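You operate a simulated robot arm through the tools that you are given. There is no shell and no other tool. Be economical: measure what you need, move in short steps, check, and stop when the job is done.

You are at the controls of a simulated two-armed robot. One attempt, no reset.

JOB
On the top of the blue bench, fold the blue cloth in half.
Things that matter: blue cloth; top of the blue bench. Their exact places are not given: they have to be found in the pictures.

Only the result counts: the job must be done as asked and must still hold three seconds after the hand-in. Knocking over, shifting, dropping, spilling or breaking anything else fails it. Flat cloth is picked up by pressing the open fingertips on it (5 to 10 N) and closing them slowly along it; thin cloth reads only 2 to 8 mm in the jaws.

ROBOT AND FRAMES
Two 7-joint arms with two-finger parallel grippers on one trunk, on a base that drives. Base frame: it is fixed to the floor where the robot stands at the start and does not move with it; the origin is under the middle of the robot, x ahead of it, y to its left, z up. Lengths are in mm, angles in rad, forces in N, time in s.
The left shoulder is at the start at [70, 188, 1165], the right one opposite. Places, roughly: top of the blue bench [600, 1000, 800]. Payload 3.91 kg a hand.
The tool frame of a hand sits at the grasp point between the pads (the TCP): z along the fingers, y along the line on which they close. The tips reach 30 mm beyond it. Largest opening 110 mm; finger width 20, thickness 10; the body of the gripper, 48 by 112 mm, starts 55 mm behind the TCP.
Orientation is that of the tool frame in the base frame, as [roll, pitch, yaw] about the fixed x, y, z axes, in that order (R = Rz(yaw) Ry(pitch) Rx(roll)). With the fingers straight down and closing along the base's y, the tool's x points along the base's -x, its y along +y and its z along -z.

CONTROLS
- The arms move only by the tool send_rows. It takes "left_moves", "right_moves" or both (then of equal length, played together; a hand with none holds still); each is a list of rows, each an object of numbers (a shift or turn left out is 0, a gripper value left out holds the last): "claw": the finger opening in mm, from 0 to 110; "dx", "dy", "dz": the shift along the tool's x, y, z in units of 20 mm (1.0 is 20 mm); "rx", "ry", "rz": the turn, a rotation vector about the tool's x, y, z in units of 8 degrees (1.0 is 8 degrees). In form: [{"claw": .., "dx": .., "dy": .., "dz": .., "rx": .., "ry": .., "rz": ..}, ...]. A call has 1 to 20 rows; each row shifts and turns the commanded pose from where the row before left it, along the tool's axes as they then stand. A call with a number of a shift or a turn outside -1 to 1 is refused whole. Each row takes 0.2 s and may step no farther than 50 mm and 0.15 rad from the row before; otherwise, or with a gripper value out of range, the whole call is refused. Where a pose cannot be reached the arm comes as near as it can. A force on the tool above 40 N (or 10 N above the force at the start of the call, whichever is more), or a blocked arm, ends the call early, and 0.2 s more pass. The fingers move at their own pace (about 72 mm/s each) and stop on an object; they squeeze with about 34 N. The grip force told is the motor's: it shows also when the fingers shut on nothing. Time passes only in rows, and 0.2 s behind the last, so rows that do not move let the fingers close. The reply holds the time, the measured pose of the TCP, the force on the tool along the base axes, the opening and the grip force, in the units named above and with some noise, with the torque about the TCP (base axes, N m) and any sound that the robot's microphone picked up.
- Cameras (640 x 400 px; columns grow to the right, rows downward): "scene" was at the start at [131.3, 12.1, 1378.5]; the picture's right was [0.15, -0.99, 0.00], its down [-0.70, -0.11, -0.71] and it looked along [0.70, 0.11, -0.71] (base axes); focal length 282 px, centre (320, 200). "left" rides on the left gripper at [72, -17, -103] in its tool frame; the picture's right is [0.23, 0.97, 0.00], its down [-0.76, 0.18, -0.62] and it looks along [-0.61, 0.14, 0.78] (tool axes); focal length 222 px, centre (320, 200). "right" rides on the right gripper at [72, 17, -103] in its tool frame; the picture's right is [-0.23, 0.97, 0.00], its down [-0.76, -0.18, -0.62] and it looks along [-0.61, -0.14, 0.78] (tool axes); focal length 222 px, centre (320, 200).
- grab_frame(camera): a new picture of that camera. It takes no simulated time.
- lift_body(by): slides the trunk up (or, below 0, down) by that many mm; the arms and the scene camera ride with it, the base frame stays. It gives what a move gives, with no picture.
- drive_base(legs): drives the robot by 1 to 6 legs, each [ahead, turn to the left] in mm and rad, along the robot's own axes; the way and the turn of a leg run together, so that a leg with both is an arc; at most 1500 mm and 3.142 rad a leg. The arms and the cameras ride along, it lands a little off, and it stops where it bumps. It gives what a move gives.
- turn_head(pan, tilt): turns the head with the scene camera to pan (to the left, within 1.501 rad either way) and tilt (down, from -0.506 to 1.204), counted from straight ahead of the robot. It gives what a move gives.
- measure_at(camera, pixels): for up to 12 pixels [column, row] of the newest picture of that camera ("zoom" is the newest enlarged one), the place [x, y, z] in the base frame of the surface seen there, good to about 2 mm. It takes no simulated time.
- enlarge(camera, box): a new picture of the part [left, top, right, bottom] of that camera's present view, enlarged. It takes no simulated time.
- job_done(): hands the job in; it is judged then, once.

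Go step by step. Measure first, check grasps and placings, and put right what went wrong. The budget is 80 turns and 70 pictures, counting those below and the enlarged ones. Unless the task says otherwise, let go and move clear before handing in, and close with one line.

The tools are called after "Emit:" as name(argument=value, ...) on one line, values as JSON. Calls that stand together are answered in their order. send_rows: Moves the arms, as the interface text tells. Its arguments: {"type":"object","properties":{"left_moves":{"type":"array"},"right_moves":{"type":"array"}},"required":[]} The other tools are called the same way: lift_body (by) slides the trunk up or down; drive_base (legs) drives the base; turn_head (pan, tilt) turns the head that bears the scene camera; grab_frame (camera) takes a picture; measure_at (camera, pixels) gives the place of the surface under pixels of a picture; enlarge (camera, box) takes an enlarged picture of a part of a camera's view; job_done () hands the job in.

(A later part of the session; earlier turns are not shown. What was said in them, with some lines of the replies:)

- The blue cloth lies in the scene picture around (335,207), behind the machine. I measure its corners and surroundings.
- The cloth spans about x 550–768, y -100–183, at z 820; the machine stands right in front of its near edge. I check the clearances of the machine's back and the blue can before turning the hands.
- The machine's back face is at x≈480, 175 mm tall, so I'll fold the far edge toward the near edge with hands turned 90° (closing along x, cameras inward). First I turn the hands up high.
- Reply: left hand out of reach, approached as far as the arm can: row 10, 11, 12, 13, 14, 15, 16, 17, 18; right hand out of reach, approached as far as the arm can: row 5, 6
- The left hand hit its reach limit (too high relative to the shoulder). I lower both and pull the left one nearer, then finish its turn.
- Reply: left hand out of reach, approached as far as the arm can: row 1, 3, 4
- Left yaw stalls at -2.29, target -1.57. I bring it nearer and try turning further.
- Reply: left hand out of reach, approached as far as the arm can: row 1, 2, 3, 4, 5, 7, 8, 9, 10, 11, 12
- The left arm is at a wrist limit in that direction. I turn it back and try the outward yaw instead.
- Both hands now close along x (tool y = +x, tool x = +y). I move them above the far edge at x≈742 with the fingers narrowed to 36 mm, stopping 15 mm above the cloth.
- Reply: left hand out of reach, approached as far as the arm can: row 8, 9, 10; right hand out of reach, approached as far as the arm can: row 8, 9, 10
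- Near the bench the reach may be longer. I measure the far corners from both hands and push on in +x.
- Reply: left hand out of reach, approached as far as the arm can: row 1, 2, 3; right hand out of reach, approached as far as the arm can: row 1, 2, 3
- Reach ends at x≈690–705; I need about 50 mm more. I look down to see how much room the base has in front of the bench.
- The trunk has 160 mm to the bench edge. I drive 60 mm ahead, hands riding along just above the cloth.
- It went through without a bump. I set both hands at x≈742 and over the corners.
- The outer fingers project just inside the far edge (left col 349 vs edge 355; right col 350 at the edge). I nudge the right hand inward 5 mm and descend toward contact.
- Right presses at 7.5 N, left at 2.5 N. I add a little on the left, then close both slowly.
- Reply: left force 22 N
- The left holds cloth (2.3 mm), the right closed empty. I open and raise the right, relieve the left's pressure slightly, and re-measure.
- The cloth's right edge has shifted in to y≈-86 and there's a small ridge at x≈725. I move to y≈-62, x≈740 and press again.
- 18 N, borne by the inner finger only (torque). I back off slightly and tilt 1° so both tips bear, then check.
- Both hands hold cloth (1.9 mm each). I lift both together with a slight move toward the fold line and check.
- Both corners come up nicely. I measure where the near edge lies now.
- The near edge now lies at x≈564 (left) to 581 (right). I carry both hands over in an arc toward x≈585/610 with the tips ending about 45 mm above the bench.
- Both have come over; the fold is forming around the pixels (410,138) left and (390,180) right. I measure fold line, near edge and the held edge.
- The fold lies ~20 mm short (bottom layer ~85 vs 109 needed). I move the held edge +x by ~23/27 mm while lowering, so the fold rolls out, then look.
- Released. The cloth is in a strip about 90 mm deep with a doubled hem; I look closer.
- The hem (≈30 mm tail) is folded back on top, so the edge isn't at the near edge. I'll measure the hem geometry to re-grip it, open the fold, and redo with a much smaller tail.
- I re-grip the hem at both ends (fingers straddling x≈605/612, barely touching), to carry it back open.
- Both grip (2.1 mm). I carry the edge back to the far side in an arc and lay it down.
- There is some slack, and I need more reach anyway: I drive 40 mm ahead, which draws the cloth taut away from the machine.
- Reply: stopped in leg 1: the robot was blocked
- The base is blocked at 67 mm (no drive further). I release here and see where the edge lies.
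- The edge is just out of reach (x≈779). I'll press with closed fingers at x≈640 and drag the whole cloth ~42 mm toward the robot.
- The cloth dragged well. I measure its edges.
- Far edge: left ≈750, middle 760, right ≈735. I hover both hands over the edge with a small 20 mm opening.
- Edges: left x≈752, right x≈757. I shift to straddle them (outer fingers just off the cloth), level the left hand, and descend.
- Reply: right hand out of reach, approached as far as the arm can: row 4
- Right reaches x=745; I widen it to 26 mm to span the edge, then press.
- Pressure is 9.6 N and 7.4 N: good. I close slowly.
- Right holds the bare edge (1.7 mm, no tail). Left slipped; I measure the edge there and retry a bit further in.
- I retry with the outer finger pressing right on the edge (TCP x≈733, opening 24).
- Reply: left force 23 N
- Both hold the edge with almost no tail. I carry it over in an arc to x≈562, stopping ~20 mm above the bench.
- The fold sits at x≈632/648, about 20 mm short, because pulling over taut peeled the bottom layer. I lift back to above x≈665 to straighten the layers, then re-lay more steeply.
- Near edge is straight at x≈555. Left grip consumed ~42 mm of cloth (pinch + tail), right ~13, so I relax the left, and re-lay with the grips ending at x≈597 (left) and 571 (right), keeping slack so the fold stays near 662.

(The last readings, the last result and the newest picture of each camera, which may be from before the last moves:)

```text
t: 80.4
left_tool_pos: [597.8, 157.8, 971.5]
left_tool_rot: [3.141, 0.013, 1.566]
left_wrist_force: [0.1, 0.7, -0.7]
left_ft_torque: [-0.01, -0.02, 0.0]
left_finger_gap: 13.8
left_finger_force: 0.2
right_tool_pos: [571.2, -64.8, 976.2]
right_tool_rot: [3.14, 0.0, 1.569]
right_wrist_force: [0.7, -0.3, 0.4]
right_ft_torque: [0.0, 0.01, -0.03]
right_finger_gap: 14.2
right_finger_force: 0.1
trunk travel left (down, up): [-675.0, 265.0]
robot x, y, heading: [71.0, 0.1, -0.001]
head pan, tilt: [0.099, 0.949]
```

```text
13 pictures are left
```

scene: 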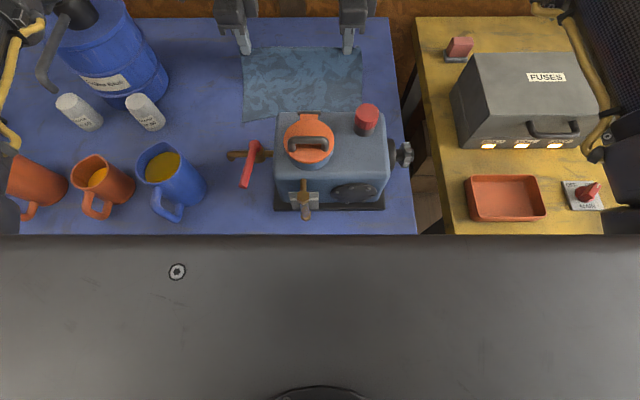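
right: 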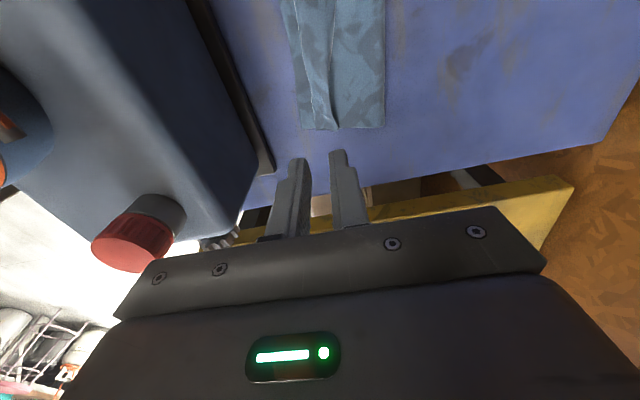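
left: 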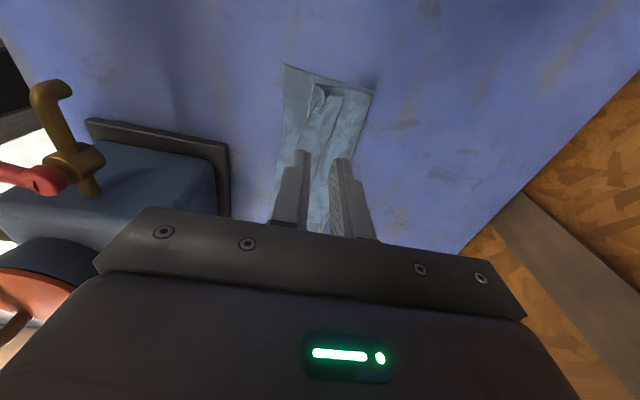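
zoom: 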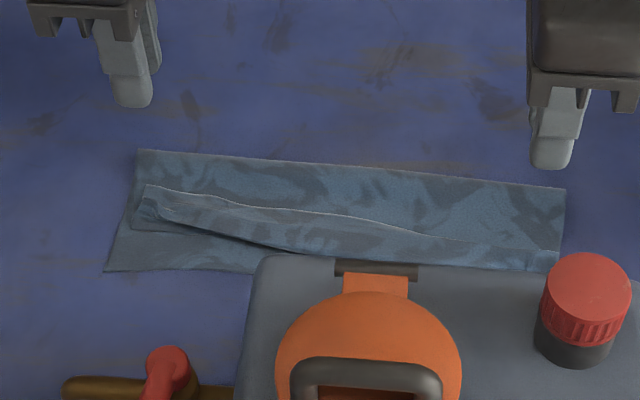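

The free edge again flopped back as a flap along the hem. I measure flap crease and free edge so I can sweep it forward to the near edge.

Emit:
measure_at(camera="zoom", pixels=[[165, 192], [170, 225], [240, 205], [240, 236], [320, 213], [320, 250], [400, 228], [400, 255], [480, 245], [550, 254]])

Emit:
measure_at(camera="right", pixels=[[303, 127], [316, 122], [337, 128], [330, 90], [325, 50], [300, 60], [315, 90], [335, 30]])

Emit:
measure_at(camera="left", pixels=[[286, 67], [312, 86], [325, 95], [342, 97], [330, 130], [318, 110], [372, 94], [300, 120]])

Emit:
enlarge(camera="left", box=[260, 50, 420, 150])

Emit:
enlarge(camera="right", box=[240, 0, 440, 140])

```text
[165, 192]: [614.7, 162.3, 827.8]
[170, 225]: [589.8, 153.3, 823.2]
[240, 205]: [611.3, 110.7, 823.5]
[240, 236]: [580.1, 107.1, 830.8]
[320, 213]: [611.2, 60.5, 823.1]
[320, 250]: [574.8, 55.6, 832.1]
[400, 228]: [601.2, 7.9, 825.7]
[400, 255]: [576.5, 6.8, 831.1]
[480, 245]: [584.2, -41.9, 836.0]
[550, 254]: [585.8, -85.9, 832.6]
```

```text
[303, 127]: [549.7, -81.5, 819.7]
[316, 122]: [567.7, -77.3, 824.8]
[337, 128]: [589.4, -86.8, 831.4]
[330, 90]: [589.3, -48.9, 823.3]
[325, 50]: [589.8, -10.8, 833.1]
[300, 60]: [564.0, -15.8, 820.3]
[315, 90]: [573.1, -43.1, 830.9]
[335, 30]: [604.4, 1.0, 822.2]
```

```text
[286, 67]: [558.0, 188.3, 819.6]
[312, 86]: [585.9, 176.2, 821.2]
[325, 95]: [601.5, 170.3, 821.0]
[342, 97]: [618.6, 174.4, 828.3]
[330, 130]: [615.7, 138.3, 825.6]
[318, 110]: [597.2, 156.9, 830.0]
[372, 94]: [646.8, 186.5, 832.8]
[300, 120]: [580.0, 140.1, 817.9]
```

```text
4.00 times, centred on (340, 100) of left
```

zoom: 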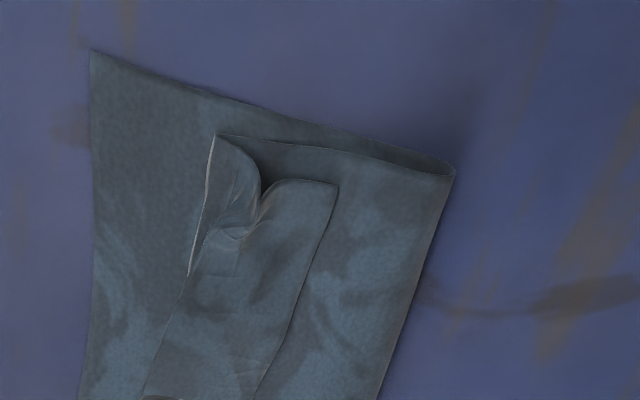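

```text
2.86 times, centred on (340, 70) of right
```

zoom: 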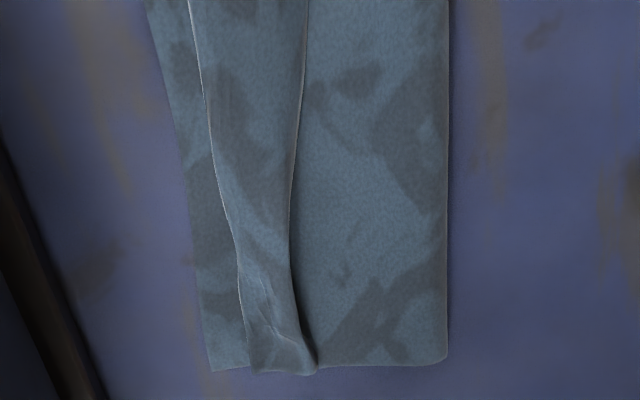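

The flap is 20–35 mm deep with its free edge at x≈616 (left) to 589 (right). I sweep it toward −x with closed fingertips, beginning at the two ends.

Emit:
send_rows(left_moves=[{"claw": 0, "dy": 0.85, "dx": 0.35}, {"dy": 0.85}, {"dz": 1}, {"dz": 1}, {"dz": 1}, {"dz": 1}, {"dz": 1}, {"dz": 0.85}, {"dy": -0.48}, {"dy": -0.48}, {"dy": -0.48}, {"dy": -0.48}, {"dy": -0.48}, {"dy": -0.48}, {"dy": -0.48}, {"dz": -0.5}, {"dz": -1}, {"dz": -1}, {}], right_moves=[{"claw": 0, "dy": 0.9, "dx": -0.7}, {"dy": 0.9}, {"dz": 1}, {"dz": 1}, {"dz": 1}, {"dz": 1}, {"dz": 1}, {"dz": 1}, {"dy": -0.34, "dz": 0.07}, {"dy": -0.34}, {"dy": -0.34}, {"dy": -0.34}, {"dy": -0.34}, {"dy": -0.34}, {"dy": -0.34}, {"dz": -0.5}, {"dz": -1}, {"dz": -1}, {}])

Emit:
enlarge(camera="scene", box=[230, 140, 400, 230])

```text
t: 84.4
left_tool_pos: [563.1, 165.5, 902.3]
left_tool_rot: [-3.141, 0.012, 1.568]
left_wrist_force: [0.5, 0.5, 0.3]
left_ft_torque: [-0.03, 0.01, 0.02]
left_finger_gap: 0.0
left_finger_force: 34.2
right_tool_pos: [560.6, -78.4, 903.2]
right_tool_rot: [3.139, 0.0, 1.568]
right_wrist_force: [0.7, -0.4, -0.5]
right_ft_torque: [-0.04, 0.04, 0.03]
right_finger_gap: 0.0
right_finger_force: 33.9
trunk travel left (down, up): [-675.0, 265.0]
robot x, y, heading: [66.1, 2.9, -0.003]
head pan, tilt: [0.099, 0.949]
```

```text
3.76 times, centred on (315, 185) of scene
```

zoom: 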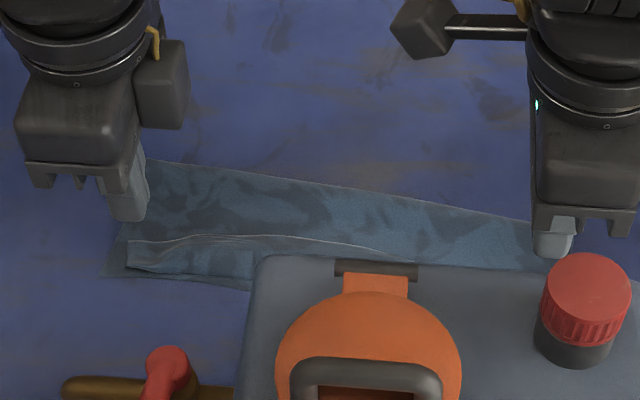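

Emit:
enlarge(camera="left", box=[200, 60, 440, 210])

Emit:
measure_at(camera="zoom", pixels=[[250, 150], [300, 150], [320, 120], [400, 150], [450, 150], [380, 200]])

```text
2.67 times, centred on (320, 135) of left
```

zoom: 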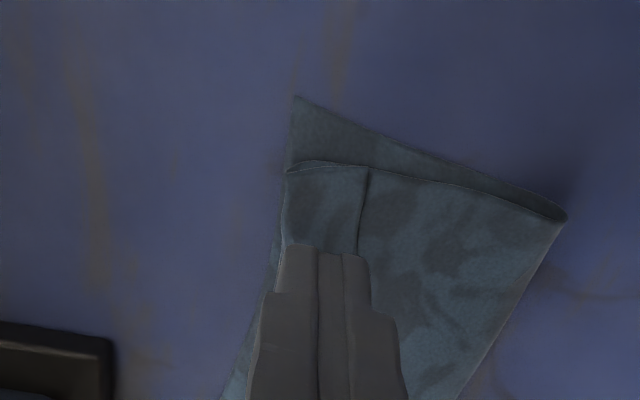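

```text
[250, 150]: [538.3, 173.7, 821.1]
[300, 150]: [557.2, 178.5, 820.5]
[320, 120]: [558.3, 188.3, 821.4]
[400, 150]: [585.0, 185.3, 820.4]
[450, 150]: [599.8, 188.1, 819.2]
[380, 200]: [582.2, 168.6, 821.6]
```

The ridge is out: crease aligned with the near edge, with a flat ~25 mm flap folded back. To unroll it I need room from the machine, so I'll press near the fold and drag the whole cloth +x ~45 mm.

Emit:
send_rows(left_moves=[{"dy": 1, "dx": -0.4}, {"dy": 1, "dx": -0.4}, {"dy": 0.85, "dx": -0.4}, {"dz": 1}, {"dz": 1}, {"dz": 0.4}, {"dz": 0.1}, {}], right_moves=[{"dy": 1, "dx": 0.4}, {"dy": 1, "dx": 0.4}, {"dy": 1, "dx": 0.4}, {"dz": 1}, {"dz": 1}, {"dz": 0.4}, {"dz": 0.1}, {}])

```text
t: 86.2
left_tool_pos: [622.2, 139.3, 855.0]
left_tool_rot: [-3.141, 0.012, 1.566]
left_wrist_force: [0.2, 0.3, -0.3]
left_ft_torque: [-0.02, 0.01, -0.02]
left_finger_gap: 0.0
left_finger_force: 33.9
right_tool_pos: [619.9, -54.3, 853.7]
right_tool_rot: [3.138, 0.0, 1.569]
right_wrist_force: [0.1, 0.8, -0.3]
right_ft_torque: [0.01, 0.01, 0.0]
right_finger_gap: 0.1
right_finger_force: 34.5
trunk travel left (down, up): [-675.0, 265.0]
robot x, y, heading: [67.3, 0.3, -0.004]
head pan, tilt: [0.099, 0.949]
```

Emit:
send_rows(left_moves=[{"dz": 0.17}, {"dz": 0.06}, {}], right_moves=[{"dz": 0.13}, {"dz": 0.03}, {}])

```text
t: 87.0
left_tool_pos: [619.1, 139.0, 850.7]
left_tool_rot: [3.14, 0.012, 1.568]
left_wrist_force: [0.8, 0.6, 2.8]
left_ft_torque: [0.02, 0.0, -0.03]
left_finger_gap: 0.3
left_finger_force: 33.6
right_tool_pos: [618.9, -54.2, 851.6]
right_tool_rot: [3.137, -0.002, 1.568]
right_wrist_force: [0.6, -1.5, 10.5]
right_ft_torque: [-0.04, 0.04, -0.02]
right_finger_gap: 0.0
right_finger_force: 34.3
trunk travel left (down, up): [-675.0, 265.0]
robot x, y, heading: [67.4, 0.4, -0.007]
head pan, tilt: [0.099, 0.949]
```

Emit:
send_rows(left_moves=[{"dz": 0.07}, {"dy": 0.25}, {"dy": 0.25}, {"dy": 0.25}, {"dy": 0.25}, {"dy": 0.25}, {"dy": 0.25}, {"dy": 0.25}, {"dy": 0.25}, {"dy": 0.25}, {"dy": 0.25}, {}, {"dz": -0.4}, {"dz": -1}, {"dz": -1}, {"dz": -1}, {"dz": -1}, {}], right_moves=[{}, {"dy": 0.25}, {"dy": 0.25}, {"dy": 0.25}, {"dy": 0.25}, {"dy": 0.25}, {"dy": 0.25}, {"dy": 0.25}, {"dy": 0.25}, {"dy": 0.25}, {"dy": 0.25}, {}, {"dz": -0.4}, {"dz": -1}, {"dz": -1}, {"dz": -1}, {"dz": -1}, {}])

Emit:
enlarge(camera="scene", box=[230, 130, 400, 230])

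Emit:
measure_at(camera="zoom", pixels=[[110, 260], [300, 260], [400, 260], [500, 250], [300, 230], [400, 230], [300, 160], [400, 180], [500, 200], [200, 200]])

```text
t: 90.8
left_tool_pos: [671.7, 141.8, 938.1]
left_tool_rot: [3.141, 0.012, 1.568]
left_wrist_force: [0.1, -0.1, -0.5]
left_ft_torque: [-0.02, 0.01, -0.02]
left_finger_gap: 0.0
left_finger_force: 34.1
right_tool_pos: [669.8, -54.9, 938.8]
right_tool_rot: [3.14, -0.002, 1.57]
right_wrist_force: [-0.2, 0.0, 0.0]
right_ft_torque: [0.0, 0.03, -0.01]
right_finger_gap: 0.0
right_finger_force: 34.1
trunk travel left (down, up): [-675.0, 265.0]
robot x, y, heading: [67.3, -2.2, -0.005]
head pan, tilt: [0.099, 0.949]
```

```text
3.76 times, centred on (315, 180) of scene
```

zoom: 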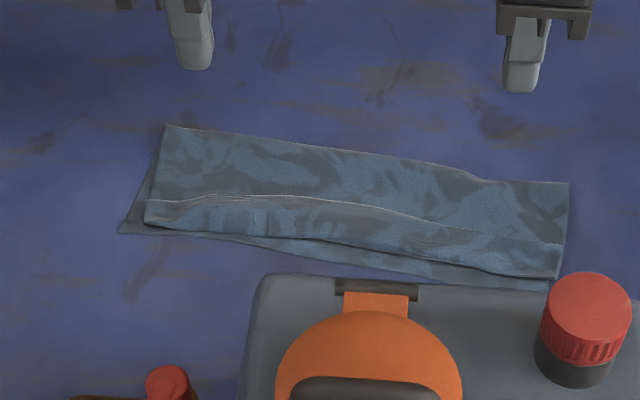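

```text
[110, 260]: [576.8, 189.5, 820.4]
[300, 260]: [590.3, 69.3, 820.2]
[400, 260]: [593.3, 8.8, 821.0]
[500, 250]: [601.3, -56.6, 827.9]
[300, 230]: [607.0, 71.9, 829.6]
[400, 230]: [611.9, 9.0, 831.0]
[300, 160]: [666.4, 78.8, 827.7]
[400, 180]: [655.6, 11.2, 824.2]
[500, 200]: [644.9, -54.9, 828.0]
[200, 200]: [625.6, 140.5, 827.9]
```

Emit:
measure_at(camera="zoom", pixels=[[170, 130], [124, 231], [150, 220], [152, 205], [566, 188], [546, 287], [553, 273], [556, 246], [360, 156], [360, 238], [360, 258], [360, 208]])

```text
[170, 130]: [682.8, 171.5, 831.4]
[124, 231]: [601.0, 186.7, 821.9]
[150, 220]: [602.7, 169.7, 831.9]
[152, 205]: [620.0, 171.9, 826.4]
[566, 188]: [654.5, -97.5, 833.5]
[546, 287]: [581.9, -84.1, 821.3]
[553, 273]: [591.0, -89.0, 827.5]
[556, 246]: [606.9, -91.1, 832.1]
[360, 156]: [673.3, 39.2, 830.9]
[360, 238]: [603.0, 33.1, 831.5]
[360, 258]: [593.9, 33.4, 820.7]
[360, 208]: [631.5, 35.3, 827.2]
```

The fold is too shallow (~80 mm deep) with a flap back on top; the flap's free edge is raised at x≈620 (left) and ≈607 (right). I'll pinch just that free edge in both hands, hovering tips a few mm above the layer beneath.

Emit:
send_rows(left_moves=[{"claw": 18, "dy": -0.9, "dx": 0.3}, {"dy": -0.9, "dx": 0.3}, {"dy": -0.75, "dx": 0.3}, {"dz": 1}, {"dz": 1}, {"dz": 1}, {"dz": 0.8}, {"dz": 0.35}, {}, {"claw": 14}, {"claw": 11}, {"claw": 8}, {"claw": 5}, {"claw": 2}, {"claw": 0}, {}, {}], right_moves=[{"claw": 18, "dy": -1, "dx": -0.3}, {"dy": -1, "dx": -0.3}, {"dy": -1, "dx": -0.3}, {"dz": 1}, {"dz": 1}, {"dz": 1}, {"dz": 0.8}, {"dz": 0.42}, {}, {"claw": 14}, {"claw": 11}, {"claw": 8}, {"claw": 5}, {"claw": 2}, {"claw": 0}, {}, {}])

```text
t: 94.4
left_tool_pos: [618.1, 159.4, 854.6]
left_tool_rot: [3.138, 0.012, 1.568]
left_wrist_force: [-1.3, 0.5, 1.0]
left_ft_torque: [0.0, 0.0, 0.02]
left_finger_gap: 0.1
left_finger_force: 34.7
right_tool_pos: [610.5, -71.5, 853.8]
right_tool_rot: [3.139, -0.001, 1.568]
right_wrist_force: [0.3, 0.4, 1.9]
right_ft_torque: [-0.03, 0.0, 0.01]
right_finger_gap: 1.6
right_finger_force: 33.9
trunk travel left (down, up): [-675.0, 265.0]
robot x, y, heading: [67.3, 3.4, -0.005]
head pan, tilt: [0.099, 0.949]
```

Right gripped (1.6 mm), left missed. I retry the left 2.5 mm lower with a wider opening.

Emit:
send_rows(left_moves=[{"dz": -0.6}, {"claw": 24, "dy": 0.1}, {}, {"dz": 0.4}, {"dz": 0.34}, {}, {"claw": 20}, {"claw": 17}, {"claw": 14}, {"claw": 11}, {"claw": 8}, {"claw": 5}, {"claw": 2}, {"claw": 0}, {}, {}])

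```text
t: 97.8
left_tool_pos: [620.6, 159.6, 852.6]
left_tool_rot: [3.139, 0.011, 1.567]
left_wrist_force: [-0.7, -0.3, 3.4]
left_ft_torque: [0.01, 0.06, 0.01]
left_finger_gap: 1.4
left_finger_force: 34.1
right_tool_pos: [610.2, -71.5, 855.7]
right_tool_rot: [3.138, -0.002, 1.568]
right_wrist_force: [0.3, -0.6, 0.8]
right_ft_torque: [0.04, -0.03, -0.01]
right_finger_gap: 1.9
right_finger_force: 34.3
trunk travel left (down, up): [-675.0, 265.0]
robot x, y, heading: [67.3, 0.2, -0.004]
head pan, tilt: [0.099, 0.949]
```

Both hold now (1.4 / 1.9 mm). I lift and move +x to above the ideal fold line, then look.

Emit:
send_rows(left_moves=[{"dz": -0.8}, {"dz": -0.9, "dy": 0.3}, {"dz": -0.8, "dy": 0.5}, {"dz": -0.7, "dy": 0.6}, {"dz": -0.6, "dy": 0.7}, {"dz": -0.4, "dy": 0.7}, {"dz": -0.3, "dy": 0.7}, {"dz": -0.1, "dy": 0.5}, {}, {}], right_moves=[{"dz": -0.8}, {"dz": -0.9, "dy": 0.3}, {"dz": -0.8, "dy": 0.5}, {"dz": -0.7, "dy": 0.6}, {"dz": -0.6, "dy": 0.6}, {"dz": -0.4, "dy": 0.6}, {"dz": -0.3, "dy": 0.6}, {"dz": -0.1, "dy": 0.5}, {}, {}])

Emit:
grab_frame(camera="left")

Emit:
grab_frame(camera="right")

```text
t: 100.0
left_tool_pos: [702.4, 160.0, 942.5]
left_tool_rot: [3.14, 0.013, 1.569]
left_wrist_force: [-0.1, -0.4, 0.4]
left_ft_torque: [-0.01, 0.0, 0.01]
left_finger_gap: 2.0
left_finger_force: 33.8
right_tool_pos: [683.3, -73.4, 945.3]
right_tool_rot: [3.138, -0.001, 1.57]
right_wrist_force: [-0.2, 0.2, 0.2]
right_ft_torque: [-0.01, 0.01, 0.03]
right_finger_gap: 1.8
right_finger_force: 34.0
trunk travel left (down, up): [-675.0, 265.0]
robot x, y, heading: [66.7, 1.2, -0.006]
head pan, tilt: [0.099, 0.949]
```

```text
7 pictures are left
```

left: 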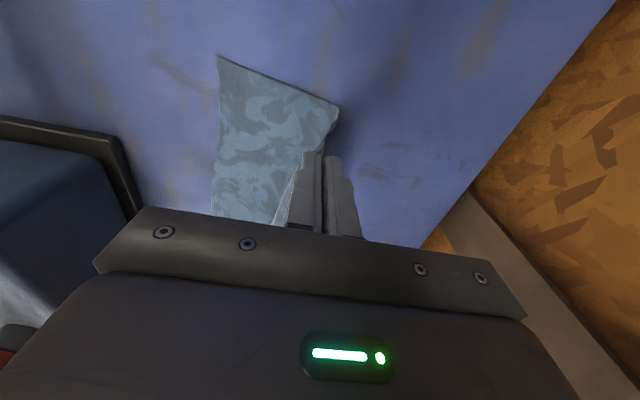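

```text
6 pictures are left
```

right: 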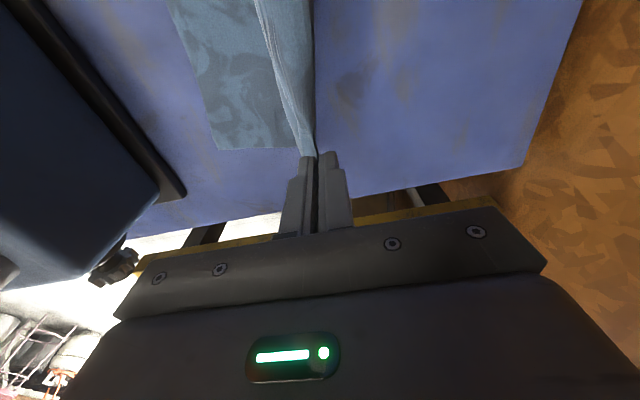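

Both hold the bare edge with the panel hanging. I measure where near edge and touchdown lie.

Emit:
measure_at(camera="left", pixels=[[219, 58], [320, 98], [336, 108], [330, 130], [214, 180]])

Emit:
measure_at(camera="right", pixels=[[217, 147], [170, 10], [298, 145], [285, 110], [262, 30], [300, 110]])

```text
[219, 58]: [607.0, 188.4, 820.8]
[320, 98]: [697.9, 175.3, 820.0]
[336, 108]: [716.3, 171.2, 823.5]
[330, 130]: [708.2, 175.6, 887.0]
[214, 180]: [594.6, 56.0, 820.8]
```

```text
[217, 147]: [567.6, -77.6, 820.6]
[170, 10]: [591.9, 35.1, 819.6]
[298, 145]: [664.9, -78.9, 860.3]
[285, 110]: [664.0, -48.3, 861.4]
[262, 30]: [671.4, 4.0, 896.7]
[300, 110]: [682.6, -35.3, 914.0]
```

Left: near edge 607, touchdown 716 (109 mm bottom – ideal); right similar. I lay the panel with slack, shifting +15 mm in y for the skew, release, and sweep the open hands −x so the outer fingers tip the hem toward the near edge.

Emit:
send_rows(left_moves=[{"dy": -0.5, "dz": 0.3, "dx": 0.075}, {"dy": -0.5, "dz": 0.3, "dx": 0.075}, {"dy": -0.55, "dz": 0.4, "dx": 0.075}, {"dy": -0.55, "dz": 0.4, "dx": 0.075}, {"dy": -0.5, "dz": 0.55, "dx": 0.075}, {"dy": -0.5, "dz": 0.55, "dx": 0.075}, {"dy": -0.35, "dz": 0.5, "dx": 0.075}, {"dy": -0.35, "dz": 0.5, "dx": 0.075}, {"dy": -0.18, "dz": 0.33, "dx": 0.075}, {"dy": -0.18, "dz": 0.33, "dx": 0.075}, {}, {"claw": 10}, {"claw": 18}, {"dy": -0.32}, {"dy": -0.32}, {"dy": -0.32}, {"dy": -0.32}, {"dy": -0.32}, {"dy": -0.32}, {"dz": -0.5}], right_moves=[{"dy": -0.45, "dz": 0.25, "dx": 0.075}, {"dy": -0.45, "dz": 0.25, "dx": 0.075}, {"dy": -0.63, "dz": 0.3, "dx": 0.075}, {"dy": -0.63, "dz": 0.3, "dx": 0.075}, {"dy": -0.63, "dz": 0.53, "dx": 0.075}, {"dy": -0.63, "dz": 0.53, "dx": 0.075}, {"dy": -0.45, "dz": 0.55, "dx": 0.075}, {"dy": -0.45, "dz": 0.55, "dx": 0.075}, {"dy": -0.33, "dz": 0.5, "dx": 0.075}, {"dy": -0.33, "dz": 0.5, "dx": 0.075}, {}, {"claw": 10}, {"claw": 18}, {"dy": -0.23}, {"dy": -0.23}, {"dy": -0.23}, {"dy": -0.23}, {"dy": -0.23}, {"dy": -0.23}, {"dz": -0.5}])

Emit:
send_rows(left_moves=[{"dz": -1}, {"dz": -1}, {"dz": -1}, {"dz": -1}, {"dz": -1}, {}], right_moves=[{"dz": -1}, {"dz": -1}, {"dz": -1}, {"dz": -1}, {"dz": -1}, {}])

Emit:
enlarge(camera="scene", box=[230, 130, 400, 230])

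```text
t: 104.2
left_tool_pos: [579.3, 173.7, 869.2]
left_tool_rot: [3.139, 0.012, 1.569]
left_wrist_force: [-0.7, -0.1, 1.6]
left_ft_torque: [0.03, 0.0, -0.01]
left_finger_gap: 18.1
left_finger_force: 0.1
right_tool_pos: [556.7, -57.8, 870.5]
right_tool_rot: [3.138, -0.002, 1.567]
right_wrist_force: [-0.6, -0.5, -0.2]
right_ft_torque: [0.01, -0.01, -0.05]
right_finger_gap: 18.3
right_finger_force: 0.1
trunk travel left (down, up): [-675.0, 265.0]
robot x, y, heading: [66.7, -1.4, -0.003]
head pan, tilt: [0.099, 0.949]
```

```text
t: 105.6
left_tool_pos: [579.0, 174.5, 967.3]
left_tool_rot: [-3.141, 0.012, 1.566]
left_wrist_force: [-1.0, 0.7, 0.3]
left_ft_torque: [0.0, -0.02, 0.02]
left_finger_gap: 17.9
left_finger_force: 0.1
right_tool_pos: [557.5, -56.4, 969.9]
right_tool_rot: [3.138, -0.001, 1.57]
right_wrist_force: [-0.3, 0.4, -0.2]
right_ft_torque: [0.0, 0.01, -0.02]
right_finger_gap: 18.2
right_finger_force: 0.0
trunk travel left (down, up): [-675.0, 265.0]
robot x, y, heading: [67.0, 0.8, -0.007]
head pan, tilt: [0.099, 0.949]
```

```text
3.76 times, centred on (315, 180) of scene
```

zoom: 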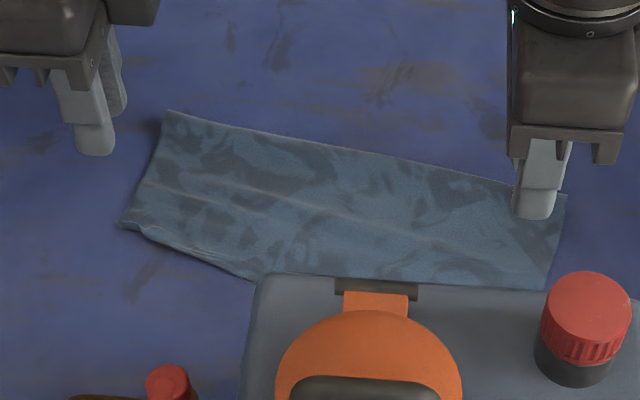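

That looks clean: one flat panel, no flap. I measure fold and edges.

Emit:
measure_at(camera="zoom", pixels=[[170, 114], [124, 224], [560, 198], [542, 287], [350, 150], [250, 276], [160, 235], [300, 210], [250, 265], [140, 215]])

Emit:
enlarge(camera="left", box=[200, 20, 440, 170])

Emit:
enlarge(camera="right", box=[200, 0, 440, 150])

```text
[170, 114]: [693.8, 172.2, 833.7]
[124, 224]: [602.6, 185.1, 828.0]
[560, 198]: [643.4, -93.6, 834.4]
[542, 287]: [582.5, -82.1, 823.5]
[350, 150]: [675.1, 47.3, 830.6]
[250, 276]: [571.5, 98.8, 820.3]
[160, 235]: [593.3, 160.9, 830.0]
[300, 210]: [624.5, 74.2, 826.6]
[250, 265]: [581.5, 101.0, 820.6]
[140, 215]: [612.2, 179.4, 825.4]
```

```text
2.67 times, centred on (320, 95) of left
```

zoom: 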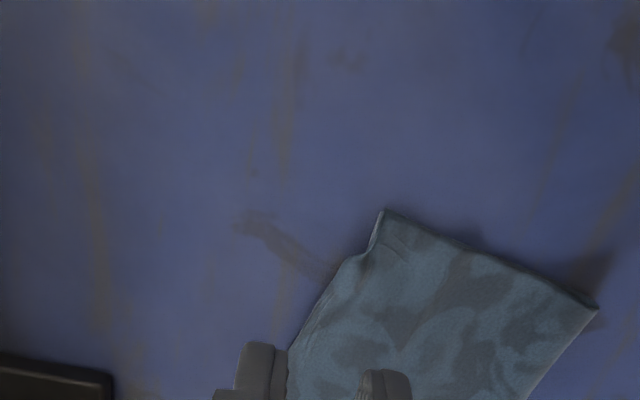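

```text
2.67 times, centred on (320, 75) of right
```

zoom: 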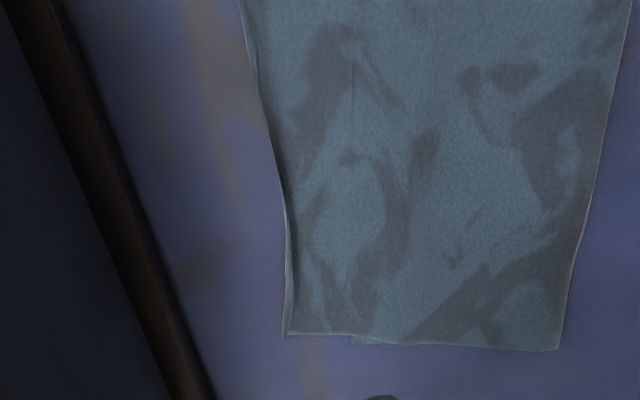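

Emit:
measure_at(camera="zoom", pixels=[[291, 330], [555, 343], [255, 60], [620, 60], [355, 342], [420, 200]])

Emit:
measure_at(camera="left", pixels=[[345, 102], [338, 117], [330, 120], [420, 135], [315, 145], [380, 140]])

```text
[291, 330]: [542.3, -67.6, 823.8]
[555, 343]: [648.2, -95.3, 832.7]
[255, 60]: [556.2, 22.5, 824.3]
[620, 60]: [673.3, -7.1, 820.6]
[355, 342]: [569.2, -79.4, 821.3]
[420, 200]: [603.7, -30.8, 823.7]
```

```text
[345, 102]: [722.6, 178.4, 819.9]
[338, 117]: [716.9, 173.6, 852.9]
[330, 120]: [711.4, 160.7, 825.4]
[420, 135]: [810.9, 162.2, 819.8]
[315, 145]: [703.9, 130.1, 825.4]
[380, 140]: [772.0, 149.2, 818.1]
```

The top edge lies within roughly 10–27 mm of the lower edge along the whole length and the fold is flat and clean; more handling would risk a new flap. I raise the hands clear and take a last look.

Emit:
send_rows(left_moves=[{"dz": -1}, {"dz": -1}, {"dz": -1}, {"dz": -1}, {"dz": -0.5}, {}, {}], right_moves=[{"dz": -1}, {"dz": -1}, {"dz": -1}, {"dz": -1}, {"dz": -0.5}, {}, {}])

Emit:
grab_frame(camera="scene")

Emit:
enlarge(camera="left", box=[200, 0, 440, 150])

```text
t: 107.2
left_tool_pos: [580.3, 175.6, 1060.2]
left_tool_rot: [3.141, 0.011, 1.567]
left_wrist_force: [-0.2, -0.1, -0.3]
left_ft_torque: [0.0, 0.03, 0.01]
left_finger_gap: 18.1
left_finger_force: 0.0
right_tool_pos: [556.9, -57.6, 1059.6]
right_tool_rot: [3.138, 0.0, 1.568]
right_wrist_force: [0.4, 0.7, -0.4]
right_ft_torque: [0.0, 0.01, 0.01]
right_finger_gap: 18.0
right_finger_force: 0.0
trunk travel left (down, up): [-675.0, 265.0]
robot x, y, heading: [67.4, 2.6, -0.003]
head pan, tilt: [0.099, 0.949]
```

```text
2 pictures are left
```

scene: 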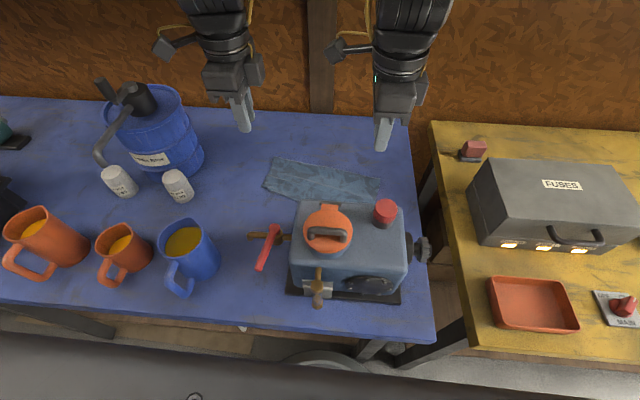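

```text
2.67 times, centred on (320, 75) of left
```

zoom: 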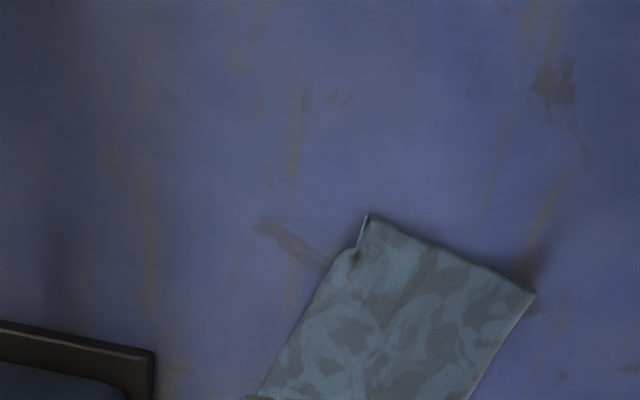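

The scene shows the cloth folded in two on the bench at (322,185). Everything else is still in its place and the hands are clear, so I hand in.

Emit:
job_done()

```text
The job is handed in.
```

The blue cloth lies folded in half on the blue bench, with the top edge overshooting the lower edge by about 10–27 mm. The fold is clean with no flap, the grippers are clear, and nothing else looks moved. The base did bump once while driving forward and stopped there.
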